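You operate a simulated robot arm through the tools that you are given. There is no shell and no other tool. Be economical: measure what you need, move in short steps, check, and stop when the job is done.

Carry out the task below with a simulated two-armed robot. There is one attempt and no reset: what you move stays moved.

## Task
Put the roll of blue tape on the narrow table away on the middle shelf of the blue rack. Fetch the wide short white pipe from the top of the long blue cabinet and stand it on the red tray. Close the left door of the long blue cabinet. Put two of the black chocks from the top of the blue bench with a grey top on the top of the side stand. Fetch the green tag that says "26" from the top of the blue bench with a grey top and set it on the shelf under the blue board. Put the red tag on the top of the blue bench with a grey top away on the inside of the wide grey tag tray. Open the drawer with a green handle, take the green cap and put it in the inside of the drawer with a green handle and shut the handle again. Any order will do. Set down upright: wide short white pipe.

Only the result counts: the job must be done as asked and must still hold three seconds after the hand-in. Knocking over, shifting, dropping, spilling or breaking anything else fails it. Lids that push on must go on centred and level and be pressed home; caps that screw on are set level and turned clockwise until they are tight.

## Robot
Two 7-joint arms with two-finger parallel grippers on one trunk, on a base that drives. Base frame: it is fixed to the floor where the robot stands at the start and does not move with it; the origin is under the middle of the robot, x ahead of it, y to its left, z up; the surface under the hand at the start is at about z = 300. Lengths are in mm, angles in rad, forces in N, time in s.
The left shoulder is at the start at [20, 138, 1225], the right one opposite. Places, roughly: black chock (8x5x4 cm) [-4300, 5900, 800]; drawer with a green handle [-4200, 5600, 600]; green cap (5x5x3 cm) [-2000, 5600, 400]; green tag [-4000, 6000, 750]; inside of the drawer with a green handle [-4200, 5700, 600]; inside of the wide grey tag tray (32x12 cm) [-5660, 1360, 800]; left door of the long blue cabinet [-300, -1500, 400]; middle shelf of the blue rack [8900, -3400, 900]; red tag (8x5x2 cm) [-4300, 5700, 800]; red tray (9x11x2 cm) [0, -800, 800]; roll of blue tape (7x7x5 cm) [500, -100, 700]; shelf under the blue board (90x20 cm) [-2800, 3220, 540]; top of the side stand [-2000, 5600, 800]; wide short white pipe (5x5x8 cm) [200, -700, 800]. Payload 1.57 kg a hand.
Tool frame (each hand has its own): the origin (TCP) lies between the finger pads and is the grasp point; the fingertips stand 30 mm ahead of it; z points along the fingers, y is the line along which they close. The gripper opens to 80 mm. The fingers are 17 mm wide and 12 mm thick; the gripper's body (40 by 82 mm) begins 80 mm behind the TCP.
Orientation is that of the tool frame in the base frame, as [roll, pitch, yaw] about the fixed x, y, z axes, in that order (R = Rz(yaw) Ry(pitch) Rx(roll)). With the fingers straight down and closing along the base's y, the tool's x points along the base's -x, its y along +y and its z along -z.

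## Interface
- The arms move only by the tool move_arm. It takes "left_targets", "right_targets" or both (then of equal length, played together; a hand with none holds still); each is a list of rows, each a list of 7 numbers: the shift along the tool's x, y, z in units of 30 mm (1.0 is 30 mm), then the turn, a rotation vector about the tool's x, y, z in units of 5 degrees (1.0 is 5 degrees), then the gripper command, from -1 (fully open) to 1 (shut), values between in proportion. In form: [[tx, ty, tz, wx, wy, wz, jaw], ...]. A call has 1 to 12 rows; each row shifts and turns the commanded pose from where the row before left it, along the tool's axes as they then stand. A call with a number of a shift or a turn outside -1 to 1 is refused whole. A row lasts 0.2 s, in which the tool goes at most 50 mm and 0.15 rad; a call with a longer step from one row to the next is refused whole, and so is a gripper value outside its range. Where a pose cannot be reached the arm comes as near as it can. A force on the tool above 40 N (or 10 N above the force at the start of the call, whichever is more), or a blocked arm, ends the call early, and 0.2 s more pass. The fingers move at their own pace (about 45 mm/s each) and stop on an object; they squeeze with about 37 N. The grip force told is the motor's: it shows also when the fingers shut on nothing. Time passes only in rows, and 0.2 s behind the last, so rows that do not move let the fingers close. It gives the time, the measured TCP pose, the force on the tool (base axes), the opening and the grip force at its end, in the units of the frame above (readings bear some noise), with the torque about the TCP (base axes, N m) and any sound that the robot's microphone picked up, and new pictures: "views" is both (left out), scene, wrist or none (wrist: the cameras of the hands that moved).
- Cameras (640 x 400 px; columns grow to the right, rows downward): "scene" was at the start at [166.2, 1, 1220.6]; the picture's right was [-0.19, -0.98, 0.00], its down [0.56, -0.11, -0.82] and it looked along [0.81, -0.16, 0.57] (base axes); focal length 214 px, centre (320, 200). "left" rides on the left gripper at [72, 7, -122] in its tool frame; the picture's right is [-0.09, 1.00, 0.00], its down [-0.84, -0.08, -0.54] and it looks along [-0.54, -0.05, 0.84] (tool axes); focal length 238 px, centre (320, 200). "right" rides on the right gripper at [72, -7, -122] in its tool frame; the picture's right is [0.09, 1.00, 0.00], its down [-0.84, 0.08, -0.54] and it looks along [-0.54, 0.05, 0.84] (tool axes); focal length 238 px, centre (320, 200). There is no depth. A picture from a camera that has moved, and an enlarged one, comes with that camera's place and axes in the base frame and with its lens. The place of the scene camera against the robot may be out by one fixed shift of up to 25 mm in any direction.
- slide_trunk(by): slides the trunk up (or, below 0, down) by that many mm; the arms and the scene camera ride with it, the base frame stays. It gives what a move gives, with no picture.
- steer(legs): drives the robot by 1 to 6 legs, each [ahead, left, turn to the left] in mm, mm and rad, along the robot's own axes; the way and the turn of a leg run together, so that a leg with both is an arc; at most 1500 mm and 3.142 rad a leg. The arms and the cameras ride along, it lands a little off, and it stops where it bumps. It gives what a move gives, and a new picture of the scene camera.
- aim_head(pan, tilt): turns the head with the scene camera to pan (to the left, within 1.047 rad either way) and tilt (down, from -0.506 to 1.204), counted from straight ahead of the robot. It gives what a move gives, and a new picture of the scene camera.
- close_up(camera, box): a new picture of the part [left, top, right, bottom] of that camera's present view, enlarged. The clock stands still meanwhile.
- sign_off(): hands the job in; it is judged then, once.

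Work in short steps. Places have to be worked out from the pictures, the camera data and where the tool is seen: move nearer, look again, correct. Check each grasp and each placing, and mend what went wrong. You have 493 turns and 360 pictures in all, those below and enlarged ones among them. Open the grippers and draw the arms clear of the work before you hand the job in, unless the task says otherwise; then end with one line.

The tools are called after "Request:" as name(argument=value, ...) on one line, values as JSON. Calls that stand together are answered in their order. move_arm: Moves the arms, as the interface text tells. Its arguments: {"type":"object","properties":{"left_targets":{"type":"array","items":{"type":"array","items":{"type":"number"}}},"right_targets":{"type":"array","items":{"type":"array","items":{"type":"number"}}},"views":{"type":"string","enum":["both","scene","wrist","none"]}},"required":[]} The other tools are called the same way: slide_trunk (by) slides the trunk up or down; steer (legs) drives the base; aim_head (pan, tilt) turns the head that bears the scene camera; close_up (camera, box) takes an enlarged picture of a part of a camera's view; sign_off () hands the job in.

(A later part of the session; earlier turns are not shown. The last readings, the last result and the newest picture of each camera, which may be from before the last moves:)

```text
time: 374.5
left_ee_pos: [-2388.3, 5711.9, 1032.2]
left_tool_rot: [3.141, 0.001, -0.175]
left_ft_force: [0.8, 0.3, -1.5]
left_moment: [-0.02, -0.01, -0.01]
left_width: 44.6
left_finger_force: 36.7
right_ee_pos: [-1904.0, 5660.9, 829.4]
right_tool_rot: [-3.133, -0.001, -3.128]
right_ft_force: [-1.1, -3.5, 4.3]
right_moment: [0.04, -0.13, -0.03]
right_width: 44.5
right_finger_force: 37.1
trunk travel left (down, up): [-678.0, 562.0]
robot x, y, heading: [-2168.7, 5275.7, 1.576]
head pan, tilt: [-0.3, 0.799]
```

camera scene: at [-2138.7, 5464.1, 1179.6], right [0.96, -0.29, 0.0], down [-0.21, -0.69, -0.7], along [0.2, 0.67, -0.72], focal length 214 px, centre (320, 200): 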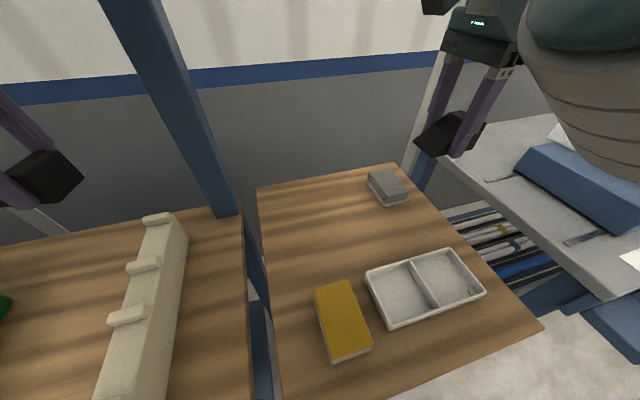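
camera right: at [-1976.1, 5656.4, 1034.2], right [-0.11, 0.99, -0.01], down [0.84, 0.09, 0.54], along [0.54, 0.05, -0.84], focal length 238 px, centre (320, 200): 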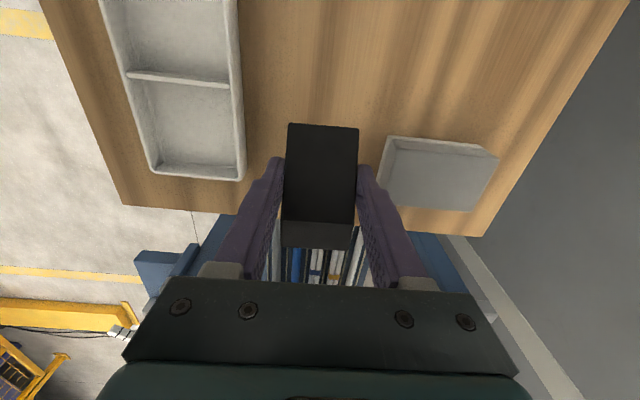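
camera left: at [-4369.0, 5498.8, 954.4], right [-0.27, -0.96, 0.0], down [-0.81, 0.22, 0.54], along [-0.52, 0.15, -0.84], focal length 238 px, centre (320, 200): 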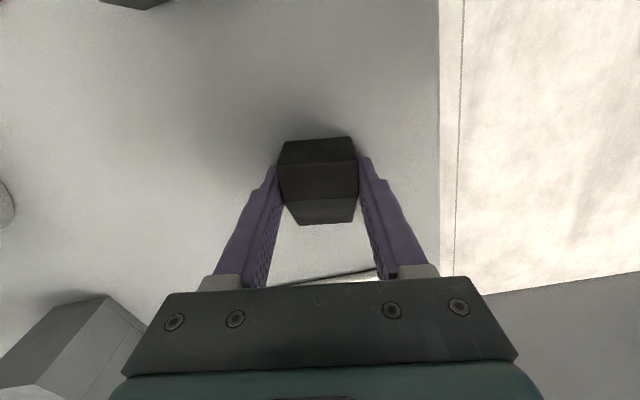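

Just touching. Open and rise.

Request:
move_arm(right_targets=[[0, 0, 0, 0, 0, 0, 0], [0, 0, 0, 0, 0, 0, -0.5], [0, 0, 0, 0, 0, 0, -0.6], [0, 0, -0.7, 0, 0, 0, -0.6], [0, 0, -1, 0, 0, 0, -0.6], [0, 0, -1, 0, 0, 0, -0.6], [0, 0, -1, 0, 0, 0, -0.6], [0, 0, -1, 0, 0, 0, -0.6]], views="both")

```text
time: 376.3
left_ee_pos: [-2388.5, 5711.6, 1032.1]
left_tool_rot: [-3.141, 0.0, -0.175]
left_ft_force: [0.0, 0.6, -1.2]
left_moment: [0.03, 0.01, 0.04]
left_width: 44.3
left_finger_force: 37.2
right_ee_pos: [-1902.6, 5662.7, 973.4]
right_tool_rot: [-3.134, 0.0, -3.127]
right_ft_force: [0.3, -0.3, -0.2]
right_moment: [-0.02, -0.01, 0.0]
right_width: 64.0
right_finger_force: 0.1
trunk travel left (down, up): [-678.0, 562.0]
robot x, y, heading: [-2169.2, 5271.7, 1.577]
head pan, tilt: [-0.3, 0.799]
camera scene: at [-2138.6, 5464.2, 1179.6], right [0.96, -0.29, 0.0], down [-0.21, -0.69, -0.7], along [0.2, 0.67, -0.72], focal length 214 px, centre (320, 200)
camera right: at [-1975.0, 5656.4, 1096.5], right [-0.11, 0.99, -0.01], down [0.83, 0.09, 0.54], along [0.54, 0.05, -0.84], focal length 238 px, centre (320, 200)
```

scene: 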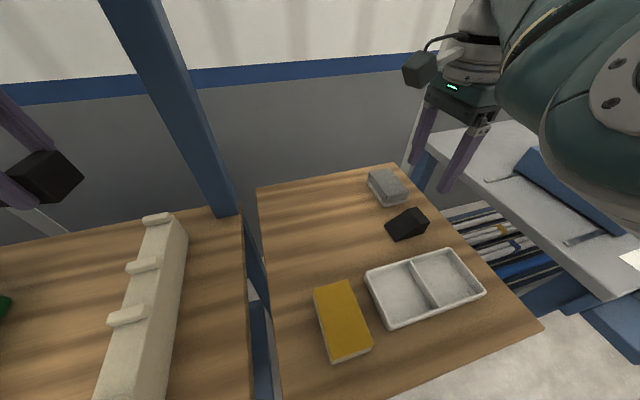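
right: 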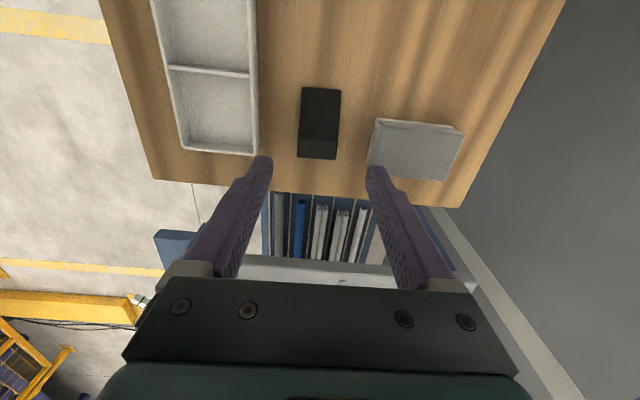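

Chock A stands well. For chock B I'll tuck the right hand back and up, shift 150 mm right and bring the left hand over the free area near (-2075,5735).

Request:
move_arm(right_targets=[[0, -1, -0.7, 0, 0, 0, -0.6], [0, -1, -0.7, 0, 0, 0, -0.6], [0, -1, -0.6, 0, 0, 0, -0.6], [0, -1, 0, 0, 0, 0, -0.6]], views="none")

Request:
steer(legs=[[0, -160, 0]])

Request:
move_arm(left_targets=[[1, 0, 0, 0, 0, 0, 1], [1, 0, 0, 0, 0, 0, 1], [1, 0, 0, 0, 0, 0, 1], [1, 0, 0, 0, 0, 0, 1], [1, -0.2, 0.5, 0, 0, 0, 1], [0, -0.6, 1, 0, 0, 0, 1], [0, -0.6, 1, 0, 0, 0, 1]], views="wrist")

```text
time: 377.3
left_ee_pos: [-2388.5, 5711.9, 1032.6]
left_tool_rot: [-3.141, -0.001, -0.174]
left_ft_force: [0.3, -0.3, -1.0]
left_moment: [-0.05, -0.01, 0.03]
left_width: 44.2
left_finger_force: 36.4
right_ee_pos: [-1861.3, 5563.5, 1019.0]
right_tool_rot: [-3.134, 0.014, -3.138]
right_ft_force: [0.2, 0.3, 0.0]
right_moment: [0.03, -0.02, 0.0]
right_width: 64.0
right_finger_force: 0.2
right hand out of reach, approached as far as the arm can: row 3, 4
trunk travel left (down, up): [-678.0, 562.0]
robot x, y, heading: [-2166.7, 5272.7, 1.582]
head pan, tilt: [-0.3, 0.799]
```

```text
time: 378.7
left_ee_pos: [-2228.6, 5714.1, 1032.5]
left_tool_rot: [3.141, 0.0, -0.175]
left_ft_force: [0.3, -0.1, -1.5]
left_moment: [0.0, 0.01, -0.04]
left_width: 44.5
left_finger_force: 37.4
right_ee_pos: [-1702.4, 5564.7, 1019.8]
right_tool_rot: [-3.133, 0.015, -3.14]
right_ft_force: [-0.5, 0.4, -0.2]
right_moment: [0.01, 0.01, 0.01]
right_width: 63.9
right_finger_force: 0.0
trunk travel left (down, up): [-678.0, 562.0]
robot x, y, heading: [-2010.9, 5272.6, 1.574]
head pan, tilt: [-0.3, 0.799]
camera scene: at [-1983.2, 5467.8, 1182.6], right [0.97, -0.25, 0.0], down [-0.17, -0.67, -0.72], along [0.18, 0.7, -0.69], focal length 214 px, centre (320, 200)
```

scene: 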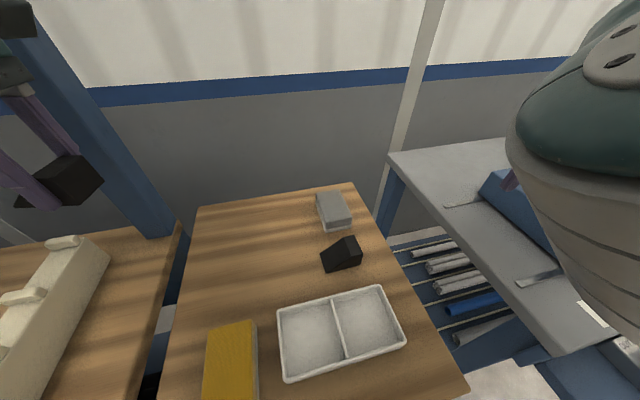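

```text
time: 380.3
left_ee_pos: [-2076.6, 5718.3, 970.5]
left_tool_rot: [-3.141, 0.0, -0.176]
left_ft_force: [0.5, 0.2, -0.7]
left_moment: [0.05, 0.0, 0.02]
left_width: 44.4
left_finger_force: 36.5
left hand out of reach, approached as far as the arm can: row 7
right_ee_pos: [-1700.7, 5563.0, 1017.9]
right_tool_rot: [-3.132, 0.012, 3.141]
right_ft_force: [0.2, 0.3, 0.9]
right_moment: [0.0, -0.01, 0.0]
right_width: 64.1
right_finger_force: 0.0
trunk travel left (down, up): [-678.0, 562.0]
robot x, y, heading: [-2009.8, 5274.3, 1.574]
head pan, tilt: [-0.3, 0.799]
camera left: at [-2007.2, 5699.5, 1090.6], right [-0.26, -0.96, 0.0], down [-0.81, 0.22, 0.54], along [-0.52, 0.15, -0.84], focal length 238 px, centre (320, 200)
```

left: 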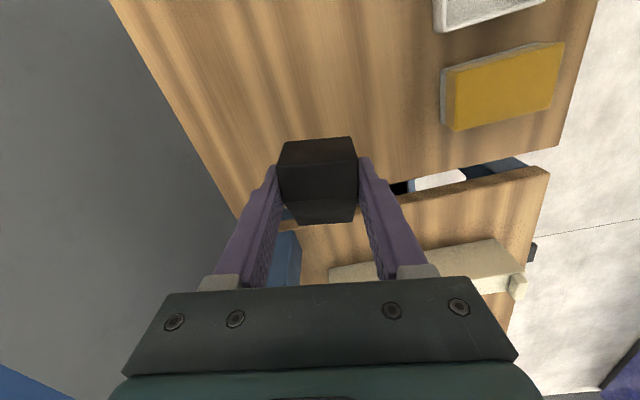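

The spot is clear. I'll lower the trunk 70 mm and then the arm.

Request:
slide_trunk(by=-70)

Request:
move_arm(left_targets=[[0, 0, 0.8, 0, 0, 0, 1], [0, 0, 0.8, 0, 0, 0, 1], [0, 0, 0.2, 0, 0, 0, 1], [0, 0, 0.15, 0, 0, 0, 1]], views="wrist")

```text
time: 381.4
left_ee_pos: [-2076.2, 5719.1, 898.9]
left_tool_rot: [3.141, -0.002, -0.177]
left_ft_force: [0.7, 0.2, -0.7]
left_moment: [0.01, -0.03, -0.01]
left_width: 44.5
left_finger_force: 37.1
right_ee_pos: [-1701.3, 5564.4, 947.1]
right_tool_rot: [-3.132, 0.015, 3.141]
right_ft_force: [-0.1, 0.9, -0.3]
right_moment: [0.03, 0.01, 0.03]
right_width: 64.0
right_finger_force: 0.0
trunk travel left (down, up): [-608.0, 632.0]
robot x, y, heading: [-2011.6, 5275.6, 1.577]
head pan, tilt: [-0.3, 0.799]
```

```text
time: 382.4
left_ee_pos: [-2080.2, 5701.2, 845.4]
left_tool_rot: [-3.14, 0.0, -0.176]
left_ft_force: [-0.6, 0.9, -0.9]
left_moment: [0.02, -0.01, -0.03]
left_width: 44.7
left_finger_force: 37.0
left hand out of reach, approached as far as the arm can: row 1, 2
right_ee_pos: [-1701.3, 5563.5, 949.2]
right_tool_rot: [-3.132, 0.013, 3.141]
right_ft_force: [0.2, -0.4, 0.2]
right_moment: [-0.02, 0.0, 0.0]
right_width: 63.8
right_finger_force: 0.2
trunk travel left (down, up): [-608.0, 632.0]
robot x, y, heading: [-2010.5, 5274.3, 1.571]
head pan, tilt: [-0.3, 0.799]
camera left: at [-2011.3, 5682.9, 967.2], right [-0.27, -0.96, 0.0], down [-0.81, 0.22, 0.54], along [-0.52, 0.14, -0.84], focal length 238 px, centre (320, 200)
```

left: 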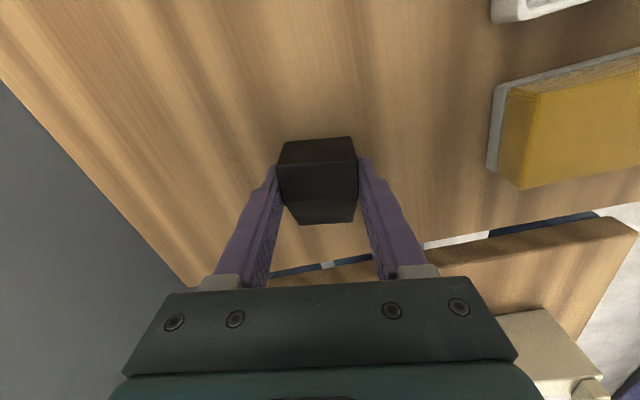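

Use the trunk for the last 13 mm.

Request:
slide_trunk(by=-9)

Request:
slide_trunk(by=-4)

```text
time: 383.0
left_ee_pos: [-2080.3, 5702.3, 836.0]
left_tool_rot: [-3.141, 0.002, -0.175]
left_ft_force: [-0.3, 0.8, -0.8]
left_moment: [0.01, -0.02, -0.01]
left_width: 44.6
left_finger_force: 37.1
right_ee_pos: [-1701.0, 5565.7, 939.8]
right_tool_rot: [-3.135, 0.014, 3.14]
right_ft_force: [0.7, 0.3, -0.4]
right_moment: [0.01, 0.02, 0.0]
right_width: 64.0
right_finger_force: 0.0
trunk travel left (down, up): [-599.0, 641.0]
robot x, y, heading: [-2009.3, 5274.6, 1.581]
head pan, tilt: [-0.3, 0.799]
```

```text
time: 383.5
left_ee_pos: [-2080.9, 5702.7, 833.6]
left_tool_rot: [-3.141, 0.0, -0.178]
left_ft_force: [-0.2, -1.4, 2.2]
left_moment: [0.05, 0.03, 0.03]
left_width: 44.4
left_finger_force: 37.0
right_ee_pos: [-1701.3, 5563.7, 936.1]
right_tool_rot: [-3.133, 0.014, -3.141]
right_ft_force: [-0.6, 0.1, -0.9]
right_moment: [-0.03, -0.01, -0.02]
right_width: 63.9
right_finger_force: 0.2
trunk travel left (down, up): [-595.0, 645.0]
robot x, y, heading: [-2009.2, 5272.3, 1.577]
head pan, tilt: [-0.3, 0.799]
```

Contact at 833 mm. Open and rise.

Request:
move_arm(left_targets=[[0, 0, 0, 0, 0, 0, 0], [0, 0, 0, 0, 0, 0, -0.6], [0, 0, 0, 0, 0, 0, -0.6], [0, 0, -0.7, 0, 0, 0, -0.6], [0, 0, -1, 0, 0, 0, -0.6], [0, 0, -1, 0, 0, 0, -0.6], [0, 0, -1, 0, 0, 0, -0.6], [0, 0, -1, 0, 0, 0, -0.6]], views="scene")

```text
time: 385.3
left_ee_pos: [-2081.5, 5703.4, 974.3]
left_tool_rot: [-3.141, -0.001, -0.176]
left_ft_force: [0.1, -0.7, -0.7]
left_moment: [-0.01, 0.01, 0.0]
left_width: 63.8
left_finger_force: 0.0
right_ee_pos: [-1701.0, 5565.5, 935.1]
right_tool_rot: [-3.133, 0.014, 3.14]
right_ft_force: [-0.2, -0.2, 0.7]
right_moment: [0.0, -0.01, -0.02]
right_width: 64.0
right_finger_force: 0.1
trunk travel left (down, up): [-595.0, 645.0]
robot x, y, heading: [-2011.3, 5273.3, 1.571]
head pan, tilt: [-0.3, 0.799]
camera scene: at [-1980.3, 5466.2, 1098.0], right [0.96, -0.28, 0.0], down [-0.2, -0.68, -0.71], along [0.2, 0.68, -0.71], focal length 214 px, centre (320, 200)
```

scene: 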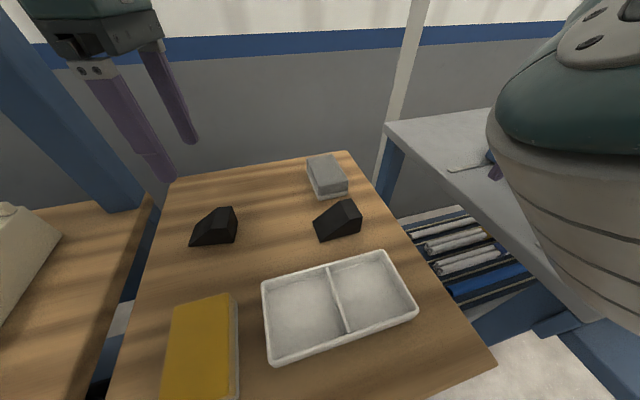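

Both chocks are on the stand. Next the green cap on the stand's lower shelf: I'll back off 380 mm, turn the left hand back, and look.

Request:
steer(legs=[[-380, 0, 0]])

Request:
move_arm(left_targets=[[0, 0, 0, 0, 0, 1, -1], [0, 0, 0, 0, 0, 1, -1], [0, 0, 0, 0, 0, 1, -1], [0, 0, 0, 0, 0, 1, -1], [0, 0, 0, 0, 0, 1, -1], [0, 0, 0, 0, 0, 1, -1], [0, 0, 0, 0, 0, 1, -1], [0, 0, 0, 0, 0, 1, -1]], views="none")

Request:
move_arm(left_targets=[[0, 0, 0, 0, 0, 1, -1], [0, 0, 0, 0, 0, 1, -1], [0, 0, 0, 0, 0, 1, -1], [0, 0, 0, 0, 0, 1, -1], [0, 0, 0, 0, 0, 1, -1], [0, 0, 0, 0, 0, 1, -1], [0, 0, 0, 0, 0, 1, -1], [0, 0, 0, 0, 0, 1, -1]], views="none")

Request:
slide_trunk(by=-330)

Request:
aim_head(pan=0, tilt=0.4)

```text
time: 387.7
left_ee_pos: [-2079.8, 5319.2, 973.8]
left_tool_rot: [-3.139, -0.001, -0.172]
left_ft_force: [-0.5, -0.2, 0.0]
left_moment: [0.02, 0.0, 0.02]
left_width: 63.9
left_finger_force: 0.0
right_ee_pos: [-1698.7, 5182.7, 935.6]
right_tool_rot: [-3.133, 0.013, -3.139]
right_ft_force: [0.7, 0.0, 0.5]
right_moment: [-0.03, 0.04, -0.04]
right_width: 63.8
right_finger_force: 0.1
trunk travel left (down, up): [-595.0, 645.0]
robot x, y, heading: [-2010.0, 4891.8, 1.58]
head pan, tilt: [-0.3, 0.799]
camera scene: at [-1977.8, 5082.4, 1098.0], right [0.96, -0.28, 0.0], down [-0.2, -0.68, -0.71], along [0.2, 0.68, -0.71], focal length 214 px, centre (320, 200)
```

scene: 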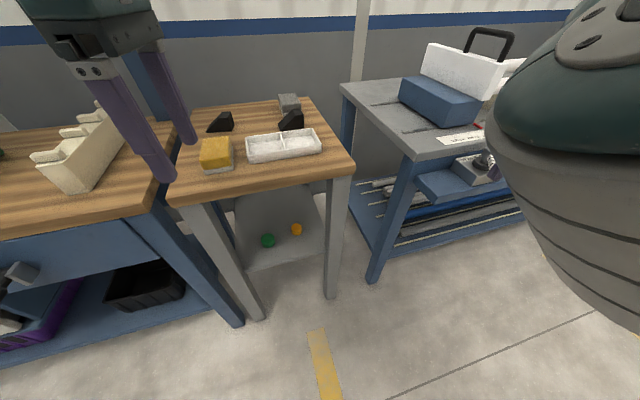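

```text
time: 389.5
left_ee_pos: [-2081.6, 5319.2, 973.6]
left_tool_rot: [-3.14, -0.001, -0.872]
left_ft_force: [-0.1, -0.4, 0.6]
left_moment: [-0.01, 0.0, 0.01]
left_width: 79.9
left_finger_force: 0.0
right_ee_pos: [-1699.5, 5182.2, 935.8]
right_tool_rot: [-3.134, 0.015, -3.139]
right_ft_force: [-0.5, 0.8, -0.6]
right_moment: [0.02, 0.0, 0.0]
right_width: 63.9
right_finger_force: 0.1
trunk travel left (down, up): [-595.0, 645.0]
robot x, y, heading: [-2007.2, 4892.3, 1.578]
head pan, tilt: [-0.3, 0.799]
```

```text
time: 391.3
left_ee_pos: [-2081.1, 5318.2, 972.8]
left_tool_rot: [-3.138, -0.001, -1.571]
left_ft_force: [-0.7, -0.1, 0.5]
left_moment: [0.0, 0.0, -0.01]
left_width: 79.7
left_finger_force: 0.0
right_ee_pos: [-1699.3, 5182.1, 934.7]
right_tool_rot: [-3.133, 0.016, -3.14]
right_ft_force: [0.5, 0.7, 0.2]
right_moment: [0.01, 0.0, -0.01]
right_width: 64.0
right_finger_force: 0.1
trunk travel left (down, up): [-595.0, 645.0]
robot x, y, heading: [-2006.8, 4891.6, 1.576]
head pan, tilt: [-0.3, 0.799]
```

```text
time: 394.6
left_ee_pos: [-2080.4, 5319.8, 642.9]
left_tool_rot: [-3.139, 0.001, -1.568]
left_ft_force: [-0.5, -0.4, 0.0]
left_moment: [0.04, -0.02, 0.0]
left_width: 80.3
left_finger_force: 0.0
right_ee_pos: [-1699.6, 5182.0, 605.8]
right_tool_rot: [-3.133, 0.015, -3.14]
right_ft_force: [0.7, -0.5, -0.2]
right_moment: [0.0, -0.04, 0.0]
right_width: 64.0
right_finger_force: 0.0
trunk travel left (down, up): [-265.0, 975.0]
robot x, y, heading: [-2005.1, 4892.8, 1.58]
head pan, tilt: [-0.3, 0.799]
```

```text
time: 395.4
left_ee_pos: [-2080.5, 5318.5, 642.6]
left_tool_rot: [-3.141, 0.002, -1.569]
left_ft_force: [-0.1, 0.0, 0.2]
left_moment: [-0.03, -0.03, 0.04]
left_width: 80.1
left_finger_force: 0.0
right_ee_pos: [-1700.2, 5180.9, 605.6]
right_tool_rot: [-3.133, 0.014, -3.137]
right_ft_force: [-0.1, -0.3, -0.4]
right_moment: [0.0, 0.01, 0.0]
right_width: 64.1
right_finger_force: 0.0
trunk travel left (down, up): [-265.0, 975.0]
robot x, y, heading: [-2008.3, 4890.9, 1.582]
head pan, tilt: [0.0, 0.4]
camera scene: at [-2001.7, 5097.0, 801.7], right [1.0, 0.01, 0.0], down [0.0, -0.39, -0.92], along [-0.01, 0.92, -0.39], focal length 214 px, centre (320, 200)
```

scene: 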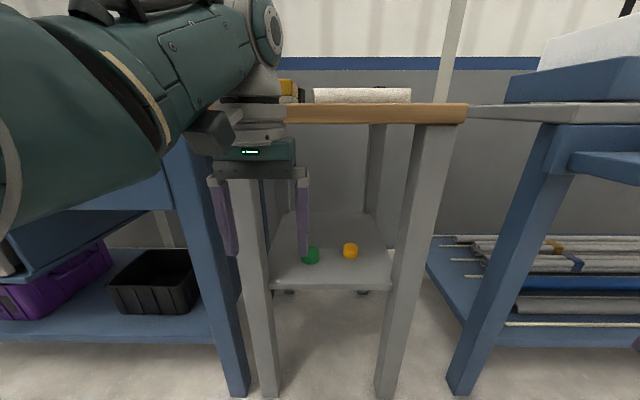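

The green cap is near (-2034,5603) on the shelf (z≈400), between legs at x≈-2098 and -1855. I'll back up 150 mm, align in x, and tilt the left hand 45° forward while lowering.

Request:
steer(legs=[[-150, -46, -0.01]])

Request:
move_arm(left_targets=[[-0.74, 0, 0.55, 0, -1, 0, -1], [-0.689, 0, 0.612, 0, -1, 0, -1], [-0.633, 0, 0.671, 0, -1, 0, -1], [-0.573, 0, 0.723, 0, -1, 0, -1], [-0.507, 0, 0.77, 0, -1, 0, -1], [-0.439, 0, 0.811, 0, -1, 0, -1], [-0.366, 0, 0.846, 0, -1, 0, -1], [-0.291, 0, 0.875, 0, -1, 0, -1], [-0.213, 0, 0.897, 0, -1, 0, -1]], views="both")

```text
time: 396.9
left_ee_pos: [-2028.4, 5169.0, 643.5]
left_tool_rot: [-3.14, 0.001, -1.582]
left_ft_force: [-0.5, 0.4, 0.4]
left_moment: [0.02, 0.01, 0.0]
left_width: 80.0
left_finger_force: 0.2
right_ee_pos: [-1650.2, 5027.6, 605.1]
right_tool_rot: [-3.133, 0.013, 3.135]
right_ft_force: [0.0, -1.0, -0.3]
right_moment: [-0.02, 0.03, -0.01]
right_width: 64.0
right_finger_force: 0.1
trunk travel left (down, up): [-265.0, 975.0]
robot x, y, heading: [-1959.4, 4740.2, 1.569]
head pan, tilt: [0.0, 0.4]
camera scene: at [-1953.4, 4946.4, 801.8], right [1.0, 0.0, 0.0], down [0.0, -0.39, -0.92], along [0.0, 0.92, -0.39], focal length 214 px, centre (320, 200)
```

scene: 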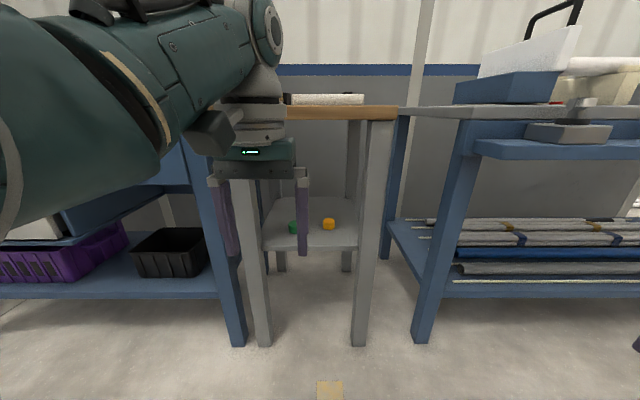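

```text
time: 398.9
left_ee_pos: [-2063.2, 5288.8, 498.2]
left_tool_rot: [-3.139, 0.784, -1.58]
left_ft_force: [0.2, 0.9, 0.2]
left_moment: [0.03, -0.05, -0.03]
left_width: 79.9
left_finger_force: 0.1
left hand out of reach, approached as far as the arm can: row 5, 6, 7, 8, 9
right_ee_pos: [-1650.0, 5025.6, 603.9]
right_tool_rot: [-3.132, 0.014, 3.133]
right_ft_force: [-0.8, 0.2, 0.1]
right_moment: [0.01, 0.03, 0.02]
right_width: 63.9
right_finger_force: 0.0
trunk travel left (down, up): [-265.0, 975.0]
robot x, y, heading: [-1957.4, 4741.4, 1.572]
head pan, tilt: [0.0, 0.4]
camera scene: at [-1953.9, 4944.8, 801.5], right [1.0, 0.0, 0.0], down [0.0, -0.39, -0.92], along [0.0, 0.92, -0.39], focal length 214 px, centre (320, 200)
camera left: at [-2071.8, 5151.5, 533.1], right [-1.0, 0.08, 0.06], down [0.08, 0.21, 0.98], along [0.06, 0.98, -0.21], focal length 238 px, centre (320, 200)
```

scene: 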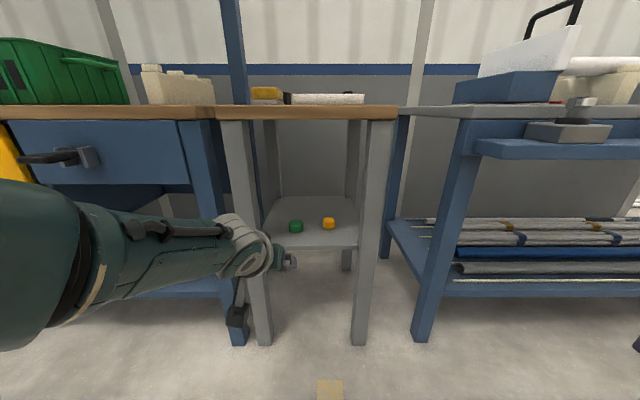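
left: 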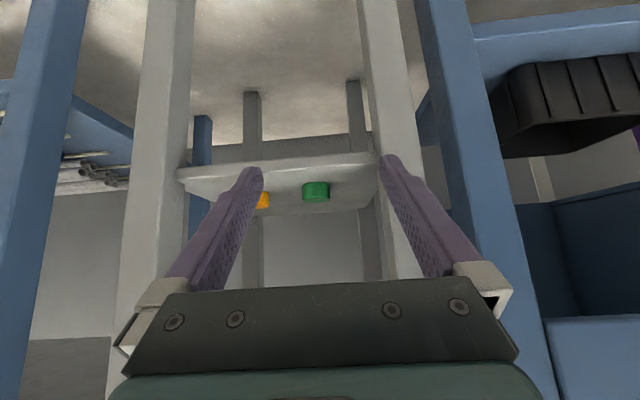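

The cap is around (-2038,5595,420). I'll align in x, lower the trunk 45 mm and drive 220 mm in, then look again.

Request:
move_arm(left_targets=[[0, -0.83, 0, 0, 0, 0, -1]], views="none")

Request:
slide_trunk(by=-45)

Request:
steer(legs=[[190, 0, 0]])

Request:
close_up(camera="left", box=[0, 0, 640, 400])

```text
time: 399.3
left_ee_pos: [-2045.1, 5286.7, 498.5]
left_tool_rot: [-3.141, 0.787, -1.581]
left_ft_force: [1.3, -0.2, 0.0]
left_moment: [-0.02, -0.01, 0.03]
left_width: 80.1
left_finger_force: 0.0
left hand out of reach, approached as far as the arm can: row 1
right_ee_pos: [-1648.8, 5027.9, 605.7]
right_tool_rot: [-3.13, 0.017, 3.132]
right_ft_force: [-0.6, -0.7, 0.3]
right_moment: [-0.01, 0.0, -0.01]
right_width: 63.9
right_finger_force: 0.0
trunk travel left (down, up): [-265.0, 975.0]
robot x, y, heading: [-1958.1, 4739.8, 1.564]
head pan, tilt: [0.0, 0.4]
```

```text
time: 400.1
left_ee_pos: [-2045.3, 5288.2, 453.4]
left_tool_rot: [-3.14, 0.789, -1.58]
left_ft_force: [0.0, 0.2, -1.3]
left_moment: [0.0, 0.0, 0.0]
left_width: 80.1
left_finger_force: 0.1
right_ee_pos: [-1650.9, 5027.8, 560.8]
right_tool_rot: [-3.135, 0.015, 3.132]
right_ft_force: [0.6, 0.1, -0.4]
right_moment: [-0.01, 0.0, -0.04]
right_width: 64.1
right_finger_force: 0.0
trunk travel left (down, up): [-220.0, 1020.0]
robot x, y, heading: [-1963.3, 4739.1, 1.57]
head pan, tilt: [0.0, 0.4]
```

```text
time: 401.7
left_ee_pos: [-2047.5, 5477.5, 453.3]
left_tool_rot: [-3.139, 0.784, -1.577]
left_ft_force: [0.2, 0.2, -0.5]
left_moment: [-0.01, 0.03, -0.02]
left_width: 79.9
left_finger_force: 0.1
right_ee_pos: [-1650.7, 5219.4, 561.4]
right_tool_rot: [-3.132, 0.014, 3.134]
right_ft_force: [0.2, -0.6, 0.0]
right_moment: [0.02, -0.01, 0.0]
right_width: 64.0
right_finger_force: 0.0
trunk travel left (down, up): [-220.0, 1020.0]
robot x, y, heading: [-1964.3, 4934.6, 1.574]
head pan, tilt: [0.0, 0.4]
camera scene: at [-1953.8, 5137.2, 756.7], right [1.0, 0.0, 0.0], down [0.0, -0.39, -0.92], along [0.0, 0.92, -0.39], focal length 214 px, centre (320, 200)
```

scene: 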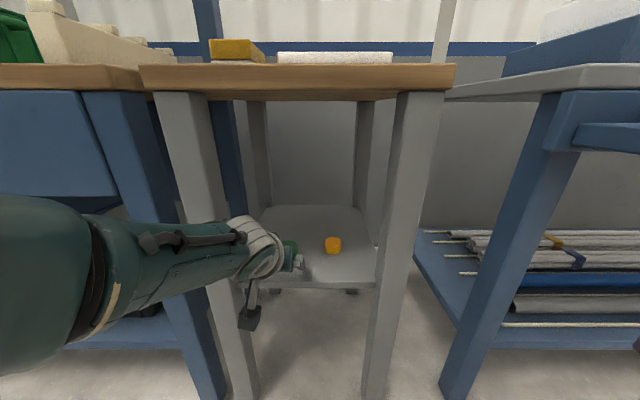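

```text
1.00 times, centred on (320, 200) of left (not enlarged: the box is as wide or as high as the picture)
camera zoom: at [-2055.4, 5340.3, 488.0], right [-1.0, 0.07, 0.06], down [0.08, 0.21, 0.98], along [0.06, 0.98, -0.21], focal length 238 px, centre (320, 200)
```

zoom: 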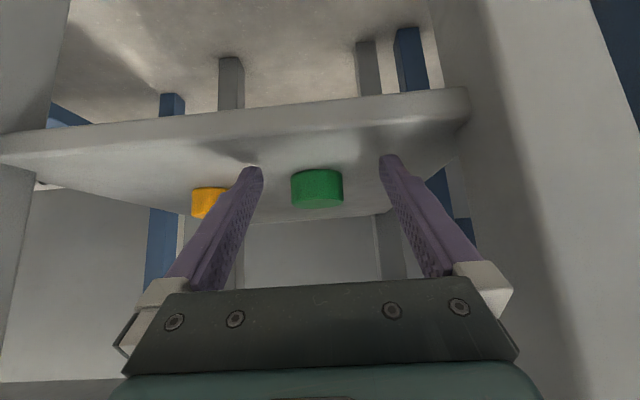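

The cap is centred between the fingers at about (-2039,5575,423). I'll drive 78 mm more, then lower 12 mm.

Request:
steer(legs=[[78, 0, 0]])

Request:
slide_trunk(by=-10)

Request:
close_up(camera="left", box=[0, 0, 640, 400])

```text
time: 402.7
left_ee_pos: [-2046.4, 5553.6, 452.4]
left_tool_rot: [-3.139, 0.786, -1.577]
left_ft_force: [0.1, 0.1, -0.1]
left_moment: [-0.02, -0.01, 0.0]
left_width: 80.1
left_finger_force: 0.1
right_ee_pos: [-1650.0, 5296.4, 559.4]
right_tool_rot: [-3.132, 0.015, 3.136]
right_ft_force: [-0.1, 0.0, -0.7]
right_moment: [0.02, -0.01, -0.01]
right_width: 64.3
right_finger_force: 0.1
trunk travel left (down, up): [-220.0, 1020.0]
robot x, y, heading: [-1961.4, 5006.9, 1.575]
head pan, tilt: [0.0, 0.4]
camera scene: at [-1953.8, 5214.4, 756.7], right [1.0, 0.0, 0.0], down [0.0, -0.39, -0.92], along [0.0, 0.92, -0.39], focal length 214 px, centre (320, 200)
```

scene: 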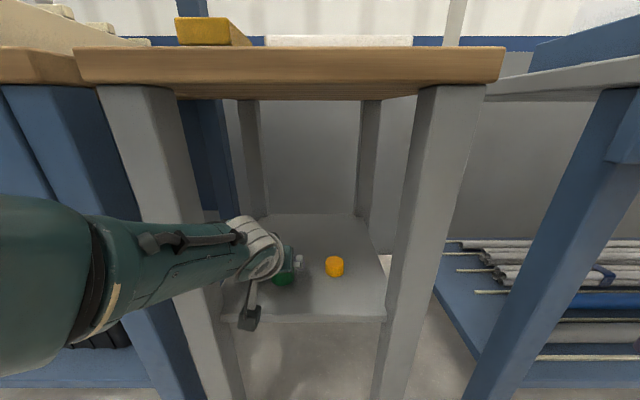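

```text
time: 403.3
left_ee_pos: [-2047.6, 5555.8, 446.6]
left_tool_rot: [3.142, 0.794, -1.582]
left_ft_force: [-1.7, -17.6, 36.2]
left_moment: [0.05, 0.57, 0.12]
left_width: 80.0
left_finger_force: 0.0
right_ee_pos: [-1651.8, 5295.1, 550.6]
right_tool_rot: [-3.134, 0.015, 3.133]
right_ft_force: [0.3, 0.2, -0.3]
right_moment: [0.01, 0.0, 0.01]
right_width: 64.0
right_finger_force: 0.1
trunk travel left (down, up): [-210.0, 1030.0]
robot x, y, heading: [-1961.6, 5008.6, 1.571]
head pan, tilt: [0.0, 0.4]
```

```text
1.00 times, centred on (320, 200) of left (not enlarged: the box is as wide or as high as the picture)
camera zoom: at [-2055.7, 5418.4, 480.6], right [-0.99, 0.08, 0.07], down [0.08, 0.2, 0.98], along [0.06, 0.98, -0.2], focal length 238 px, centre (320, 200)
```

zoom: 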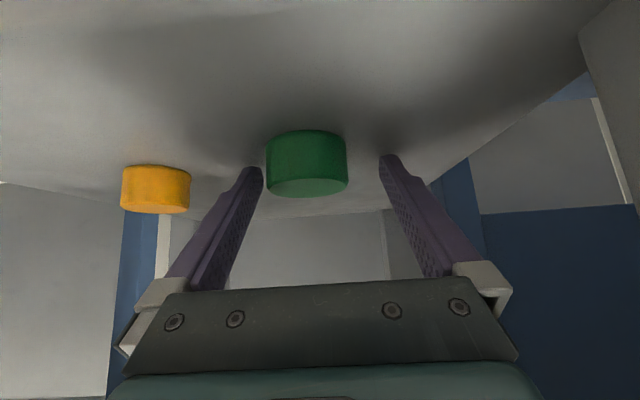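

The tips touched the shelf (z≈419). I'll raise 4 mm and close on the cap.

Request:
slide_trunk(by=5)

Request:
move_arm(left_targets=[[0, -0.15, 0, 0, 0, 0, -1], [0, 0, 0, 0, 0, 0, 1], [0, 0, 0, 0, 0, 0, 1], [0, 0, 0, 0, 0, 0, 1], [0, 0, 0, 0, 0, 0, 1]], views="wrist")

```text
time: 403.9
left_ee_pos: [-2046.5, 5556.2, 446.9]
left_tool_rot: [3.141, 0.784, -1.578]
left_ft_force: [1.6, 2.8, 4.2]
left_moment: [0.21, 0.13, -0.17]
left_width: 78.9
left_finger_force: 0.1
right_ee_pos: [-1649.0, 5298.8, 555.2]
right_tool_rot: [-3.135, 0.015, 3.134]
right_ft_force: [-0.4, 0.0, 0.2]
right_moment: [0.01, 0.0, -0.04]
right_width: 63.8
right_finger_force: 0.0
trunk travel left (down, up): [-215.0, 1025.0]
robot x, y, heading: [-1957.1, 5008.4, 1.576]
head pan, tilt: [0.0, 0.4]
```

```text
time: 405.1
left_ee_pos: [-2042.7, 5554.1, 447.3]
left_tool_rot: [-3.14, 0.785, -1.577]
left_ft_force: [-0.3, 0.1, 1.0]
left_moment: [0.0, -0.01, -0.01]
left_width: 47.2
left_finger_force: 33.0
right_ee_pos: [-1650.3, 5296.8, 555.0]
right_tool_rot: [-3.132, 0.016, 3.135]
right_ft_force: [0.1, 0.2, 0.6]
right_moment: [0.0, -0.01, 0.04]
right_width: 64.0
right_finger_force: 0.0
trunk travel left (down, up): [-215.0, 1025.0]
robot x, y, heading: [-1960.3, 5013.6, 1.571]
head pan, tilt: [0.0, 0.4]
camera left: at [-2051.0, 5417.3, 482.9], right [-1.0, 0.07, 0.06], down [0.08, 0.21, 0.97], along [0.06, 0.98, -0.21], focal length 238 px, centre (320, 200)
```

left: 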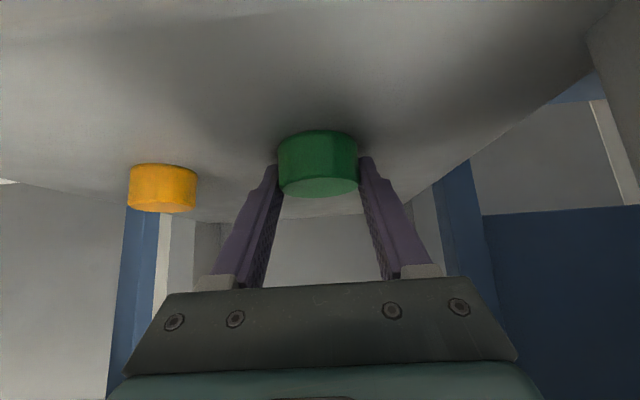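

Cap gripped (47 mm). Lift 25 mm and back straight out.

Request:
slide_trunk(by=25)

Request:
steer(legs=[[-450, 0, 0]])

```text
time: 405.8
left_ee_pos: [-2043.3, 5555.3, 473.6]
left_tool_rot: [-3.14, 0.785, -1.579]
left_ft_force: [-0.1, 0.6, 0.1]
left_moment: [0.03, 0.0, -0.01]
left_width: 47.0
left_finger_force: 37.2
right_ee_pos: [-1649.4, 5296.9, 580.9]
right_tool_rot: [-3.133, 0.016, 3.134]
right_ft_force: [-0.6, -0.1, 0.3]
right_moment: [-0.01, 0.02, 0.02]
right_width: 63.9
right_finger_force: 0.0
trunk travel left (down, up): [-240.0, 1000.0]
robot x, y, heading: [-1962.1, 5008.7, 1.57]
head pan, tilt: [0.0, 0.4]
```

```text
time: 408.5
left_ee_pos: [-2040.4, 5101.5, 474.4]
left_tool_rot: [-3.14, 0.784, -1.584]
left_ft_force: [-0.2, 0.3, -0.2]
left_moment: [0.0, 0.03, 0.02]
left_width: 46.9
left_finger_force: 36.9
right_ee_pos: [-1649.6, 4841.8, 580.5]
right_tool_rot: [-3.133, 0.015, 3.128]
right_ft_force: [-0.1, 0.5, 0.0]
right_moment: [0.01, -0.02, -0.03]
right_width: 64.2
right_finger_force: 0.0
trunk travel left (down, up): [-240.0, 1000.0]
robot x, y, heading: [-1964.4, 4556.0, 1.566]
head pan, tilt: [0.0, 0.4]
camera scene: at [-1953.9, 4761.0, 776.8], right [1.0, -0.01, 0.0], down [0.0, -0.39, -0.92], along [0.0, 0.92, -0.39], focal length 214 px, centre (320, 200)
```

scene: 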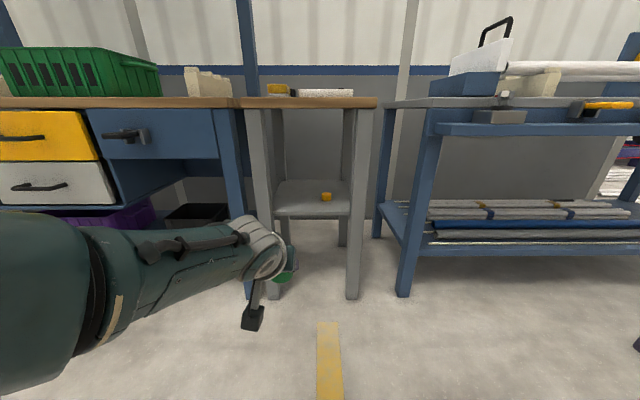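

Cap secured. Before going to the drawer I'll bring the left hand upright and up, out of the way.

Request:
move_arm(left_targets=[[-0.106, 0, -0.954, 0, 1, 0, 1], [-0.022, 0, -0.96, 0, 1, 0, 1], [0.061, 0, -0.958, 0, 1, 0, 1], [0.145, 0, -0.95, 0, 1, 0, 1], [0.227, 0, -0.934, 0, 1, 0, 1], [0.307, 0, -0.91, 0, 1, 0, 1], [0.386, 0, -0.879, 0, 1, 0, 1], [0.461, 0, -0.843, 0, 1, 0, 1], [0.533, 0, -0.799, 0, 1, 0, 1]], views="wrist")

Request:
slide_trunk(by=200)

```text
time: 410.5
left_ee_pos: [-2018.2, 5014.0, 647.8]
left_tool_rot: [-3.141, -0.003, -1.585]
left_ft_force: [-0.2, -0.8, 0.5]
left_moment: [0.02, -0.02, 0.04]
left_width: 47.0
left_finger_force: 36.7
left hand out of reach, approached as far as the arm can: row 1, 2, 3, 4, 5, 6, 7, 9
right_ee_pos: [-1649.8, 4840.3, 581.2]
right_tool_rot: [-3.134, 0.014, 3.127]
right_ft_force: [0.0, 0.6, 0.5]
right_moment: [-0.01, 0.0, -0.01]
right_width: 64.3
right_finger_force: 0.0
trunk travel left (down, up): [-240.0, 1000.0]
robot x, y, heading: [-1961.6, 4555.9, 1.566]
head pan, tilt: [0.0, 0.4]
camera left: at [-2026.9, 4943.1, 769.8], right [-0.99, 0.11, 0.0], down [0.09, 0.84, 0.54], along [0.06, 0.54, -0.84], focal length 238 px, centre (320, 200)
```

left: 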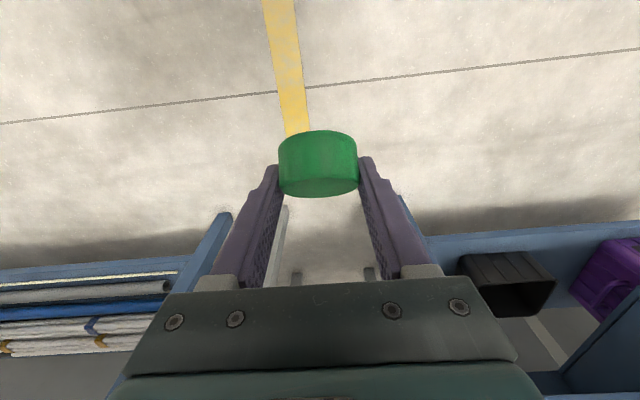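

```text
time: 412.7
left_ee_pos: [-2018.3, 5014.5, 847.8]
left_tool_rot: [-3.14, -0.001, -1.584]
left_ft_force: [0.6, -1.1, -0.1]
left_moment: [-0.02, -0.01, 0.01]
left_width: 46.8
left_finger_force: 36.6
right_ee_pos: [-1648.9, 4840.2, 780.3]
right_tool_rot: [-3.134, 0.016, 3.129]
right_ft_force: [-0.5, 0.4, 0.0]
right_moment: [-0.03, 0.04, 0.03]
right_width: 64.1
right_finger_force: 0.0
trunk travel left (down, up): [-440.0, 800.0]
robot x, y, heading: [-1964.3, 4556.2, 1.564]
head pan, tilt: [0.0, 0.4]
```

Now I'll turn the right hand to point forward with a vertical closing axis, for the drawer handle.

Request:
move_arm(right_targets=[[0, 0.5, 0, -1, 0, 0, 0], [0, 0.498, 0.044, -1, 0, 0, 0], [0, 0.492, 0.087, -1, 0, 0, 0], [0, 0.483, 0.129, -1, 0, 0, 0], [0, 0.47, 0.171, -1, 0, 0, 0], [0, 0.453, 0.211, -1, 0, 0, 0], [0, 0.433, 0.25, -1, 0, 0, 0], [0, 0.41, 0.287, -1, 0, 0, 0], [0, 0.383, 0.321, -1, 0, 0, 0]], views="none")

Request:
move_arm(right_targets=[[0, 0.354, 0.354, -1, 0, 0, 0], [0, 0.321, 0.383, -1, 0, 0, 0], [0, 0.287, 0.41, -1, 0, 0, 0], [0, 0.25, 0.433, -1, 0, 0, 0], [0, 0.211, 0.453, -1, 0, 0, 0], [0, 0.171, 0.47, -1, 0, 0, 0], [0, 0.129, 0.483, -1, 0, 0, 0], [0, 0.087, 0.492, -1, 0, 0, 0], [0, 0.044, 0.498, -1, 0, 0, 0]], views="both")

```text
time: 414.7
left_ee_pos: [-2019.2, 5013.7, 848.2]
left_tool_rot: [-3.141, -0.001, -1.585]
left_ft_force: [0.1, 0.6, 0.2]
left_moment: [-0.01, 0.02, -0.03]
left_width: 47.2
left_finger_force: 37.0
right_ee_pos: [-1634.3, 4976.1, 787.6]
right_tool_rot: [2.351, 0.032, 3.107]
right_ft_force: [0.8, 0.7, 0.2]
right_moment: [0.03, 0.01, 0.01]
right_width: 40.0
right_finger_force: 0.0
trunk travel left (down, up): [-440.0, 800.0]
robot x, y, heading: [-1966.6, 4552.7, 1.571]
head pan, tilt: [0.0, 0.4]
```

```text
time: 416.7
left_ee_pos: [-2019.8, 5014.5, 846.7]
left_tool_rot: [-3.142, -0.001, -1.584]
left_ft_force: [-0.1, -0.2, 0.0]
left_moment: [-0.02, -0.02, 0.0]
left_width: 47.0
left_finger_force: 37.0
right_ee_pos: [-1644.1, 5109.8, 778.5]
right_tool_rot: [1.579, 0.014, 3.127]
right_ft_force: [0.3, 0.0, 0.4]
right_moment: [-0.02, 0.0, 0.0]
right_width: 40.0
right_finger_force: 0.2
trunk travel left (down, up): [-440.0, 800.0]
robot x, y, heading: [-1966.0, 4559.1, 1.564]
head pan, tilt: [0.0, 0.4]
camera scene: at [-1953.7, 4761.3, 976.8], right [1.0, -0.01, 0.0], down [0.0, -0.39, -0.92], along [0.01, 0.92, -0.39], focal length 214 px, centre (320, 200)
camera right: at [-1719.7, 4989.6, 773.8], right [-0.11, 0.01, 0.99], down [0.83, -0.55, 0.09], along [0.55, 0.83, 0.05], focal length 238 px, centre (320, 200)
```

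scene: 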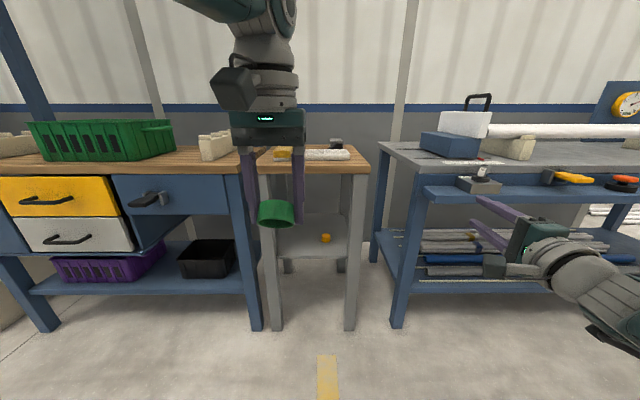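
right: 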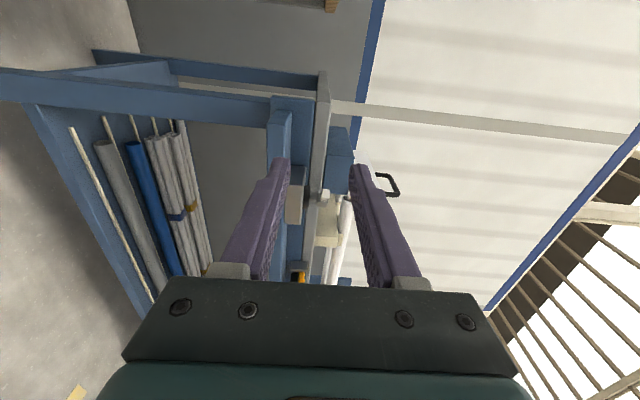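

Strafe left 2.57 m to the drawer.

Request:
steer(legs=[[0, 1300, 0], [0, 1270, 0]])

Request:
aim_head(pan=-0.35, tilt=0.5)

Request:
close_up(camera="right", box=[0, 0, 640, 400])

```text
time: 429.2
left_ee_pos: [-4585.8, 5075.6, 848.3]
left_tool_rot: [3.14, -0.002, -1.611]
left_ft_force: [0.5, 0.0, 0.0]
left_moment: [0.0, 0.0, 0.04]
left_width: 47.2
left_finger_force: 36.9
right_ee_pos: [-4211.0, 5162.3, 779.7]
right_tool_rot: [1.58, 0.016, 3.102]
right_ft_force: [0.0, -0.6, 0.0]
right_moment: [0.01, -0.02, 0.02]
right_width: 40.0
right_finger_force: 0.0
trunk travel left (down, up): [-440.0, 800.0]
robot x, y, heading: [-4541.9, 4612.2, 1.54]
head pan, tilt: [0.0, 0.4]
camera scene: at [-4527.6, 4820.2, 976.8], right [1.0, -0.03, 0.0], down [-0.01, -0.39, -0.92], along [0.03, 0.92, -0.39], focal length 214 px, centre (320, 200)
```

scene: 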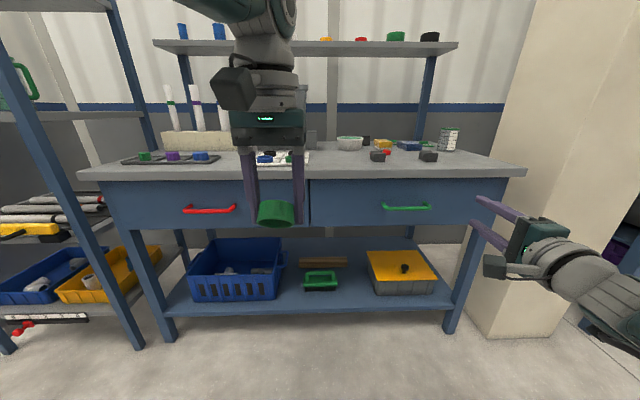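

```text
time: 430.1
left_ee_pos: [-4585.8, 5075.4, 848.4]
left_tool_rot: [-3.14, -0.002, -1.609]
left_ft_force: [0.2, -0.7, -0.9]
left_moment: [-0.03, 0.0, 0.0]
left_width: 47.0
left_finger_force: 37.1
right_ee_pos: [-4209.6, 5160.4, 779.7]
right_tool_rot: [1.58, 0.016, 3.105]
right_ft_force: [-0.1, -0.1, 0.2]
right_moment: [0.04, 0.02, -0.01]
right_width: 40.2
right_finger_force: 0.1
trunk travel left (down, up): [-440.0, 800.0]
robot x, y, heading: [-4540.7, 4620.7, 1.537]
head pan, tilt: [-0.351, 0.499]
camera scene: at [-4496.5, 4812.1, 967.6], right [0.93, -0.37, 0.0], down [-0.18, -0.44, -0.88], along [0.33, 0.82, -0.48], focal length 214 px, centre (320, 200)
```

scene: 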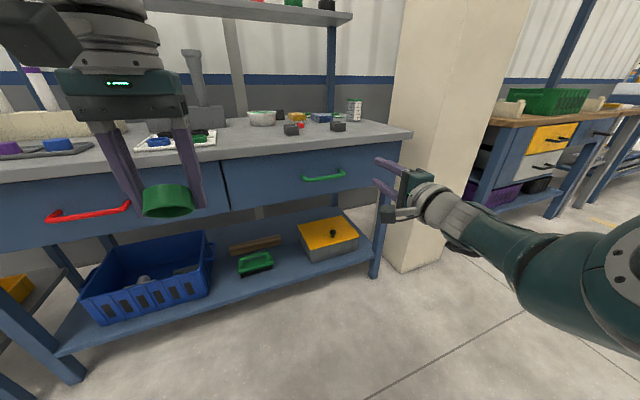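

```text
1.00 times, centred on (320, 200) of right (not enlarged: the box is as wide or as high as the picture)
camera zoom: at [-4287.6, 5042.0, 773.5], right [-0.11, 0.01, 0.99], down [0.81, -0.57, 0.09], along [0.57, 0.82, 0.05], focal length 238 px, centre (320, 200)
```

zoom: 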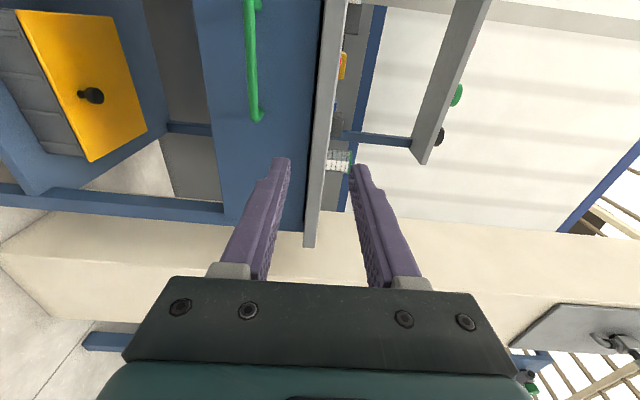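

The handle's bar is about x −4310…−4160, y≈5430, z≈685. I'll square the heading, lower the trunk 95 mm and drive 150 mm closer, then check with the wrist camera.

Request:
slide_trunk(by=-95)

Request:
steer(legs=[[0, 0, 0.033], [150, 0, 0]])

Request:
close_up(camera="right", box=[0, 0, 640, 400])

```text
time: 431.4
left_ee_pos: [-4585.6, 5074.7, 752.9]
left_tool_rot: [-3.14, -0.001, -1.61]
left_ft_force: [-0.6, 0.1, 0.5]
left_moment: [-0.04, -0.04, -0.01]
left_width: 46.7
left_finger_force: 37.5
right_ee_pos: [-4209.4, 5161.4, 684.9]
right_tool_rot: [1.579, 0.017, 3.103]
right_ft_force: [0.2, -0.3, 0.3]
right_moment: [0.0, 0.01, -0.07]
right_width: 40.2
right_finger_force: 0.1
trunk travel left (down, up): [-345.0, 895.0]
robot x, y, heading: [-4539.6, 4616.6, 1.537]
head pan, tilt: [-0.351, 0.499]
```

```text
time: 433.1
left_ee_pos: [-4601.4, 5223.6, 752.9]
left_tool_rot: [3.14, -0.001, -1.575]
left_ft_force: [-0.5, 0.4, 0.8]
left_moment: [0.01, 0.01, 0.0]
left_width: 46.9
left_finger_force: 36.9
right_ee_pos: [-4228.8, 5323.3, 685.3]
right_tool_rot: [1.58, 0.015, 3.137]
right_ft_force: [0.6, -0.2, 0.0]
right_moment: [-0.02, 0.03, 0.01]
right_width: 40.1
right_finger_force: 0.0
trunk travel left (down, up): [-345.0, 895.0]
robot x, y, heading: [-4538.2, 4765.7, 1.578]
head pan, tilt: [-0.351, 0.499]
camera scene: at [-4503.1, 4963.7, 872.7], right [0.94, -0.34, 0.0], down [-0.16, -0.45, -0.88], along [0.3, 0.83, -0.48], focal length 214 px, centre (320, 200)
```

scene: 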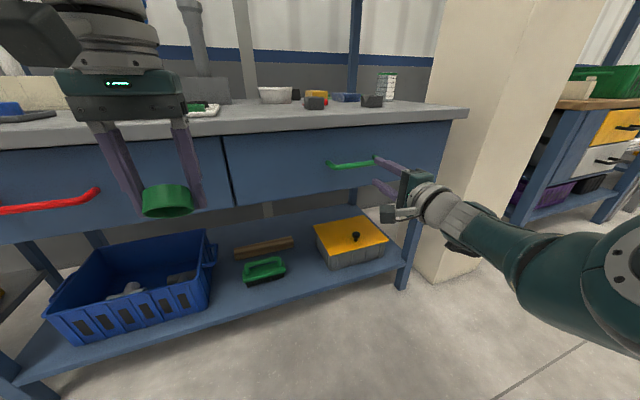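

```text
1.00 times, centred on (320, 200) of right (not enlarged: the box is as wide or as high as the picture)
camera zoom: at [-4302.6, 5200.8, 678.4], right [-0.11, 0.01, 0.99], down [0.83, -0.55, 0.09], along [0.54, 0.84, 0.05], focal length 238 px, centre (320, 200)
```

zoom: 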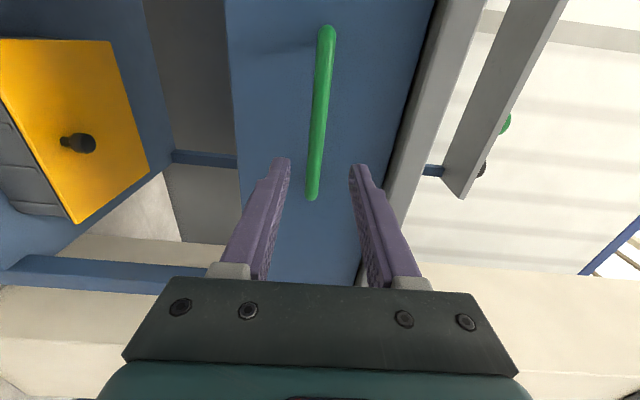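

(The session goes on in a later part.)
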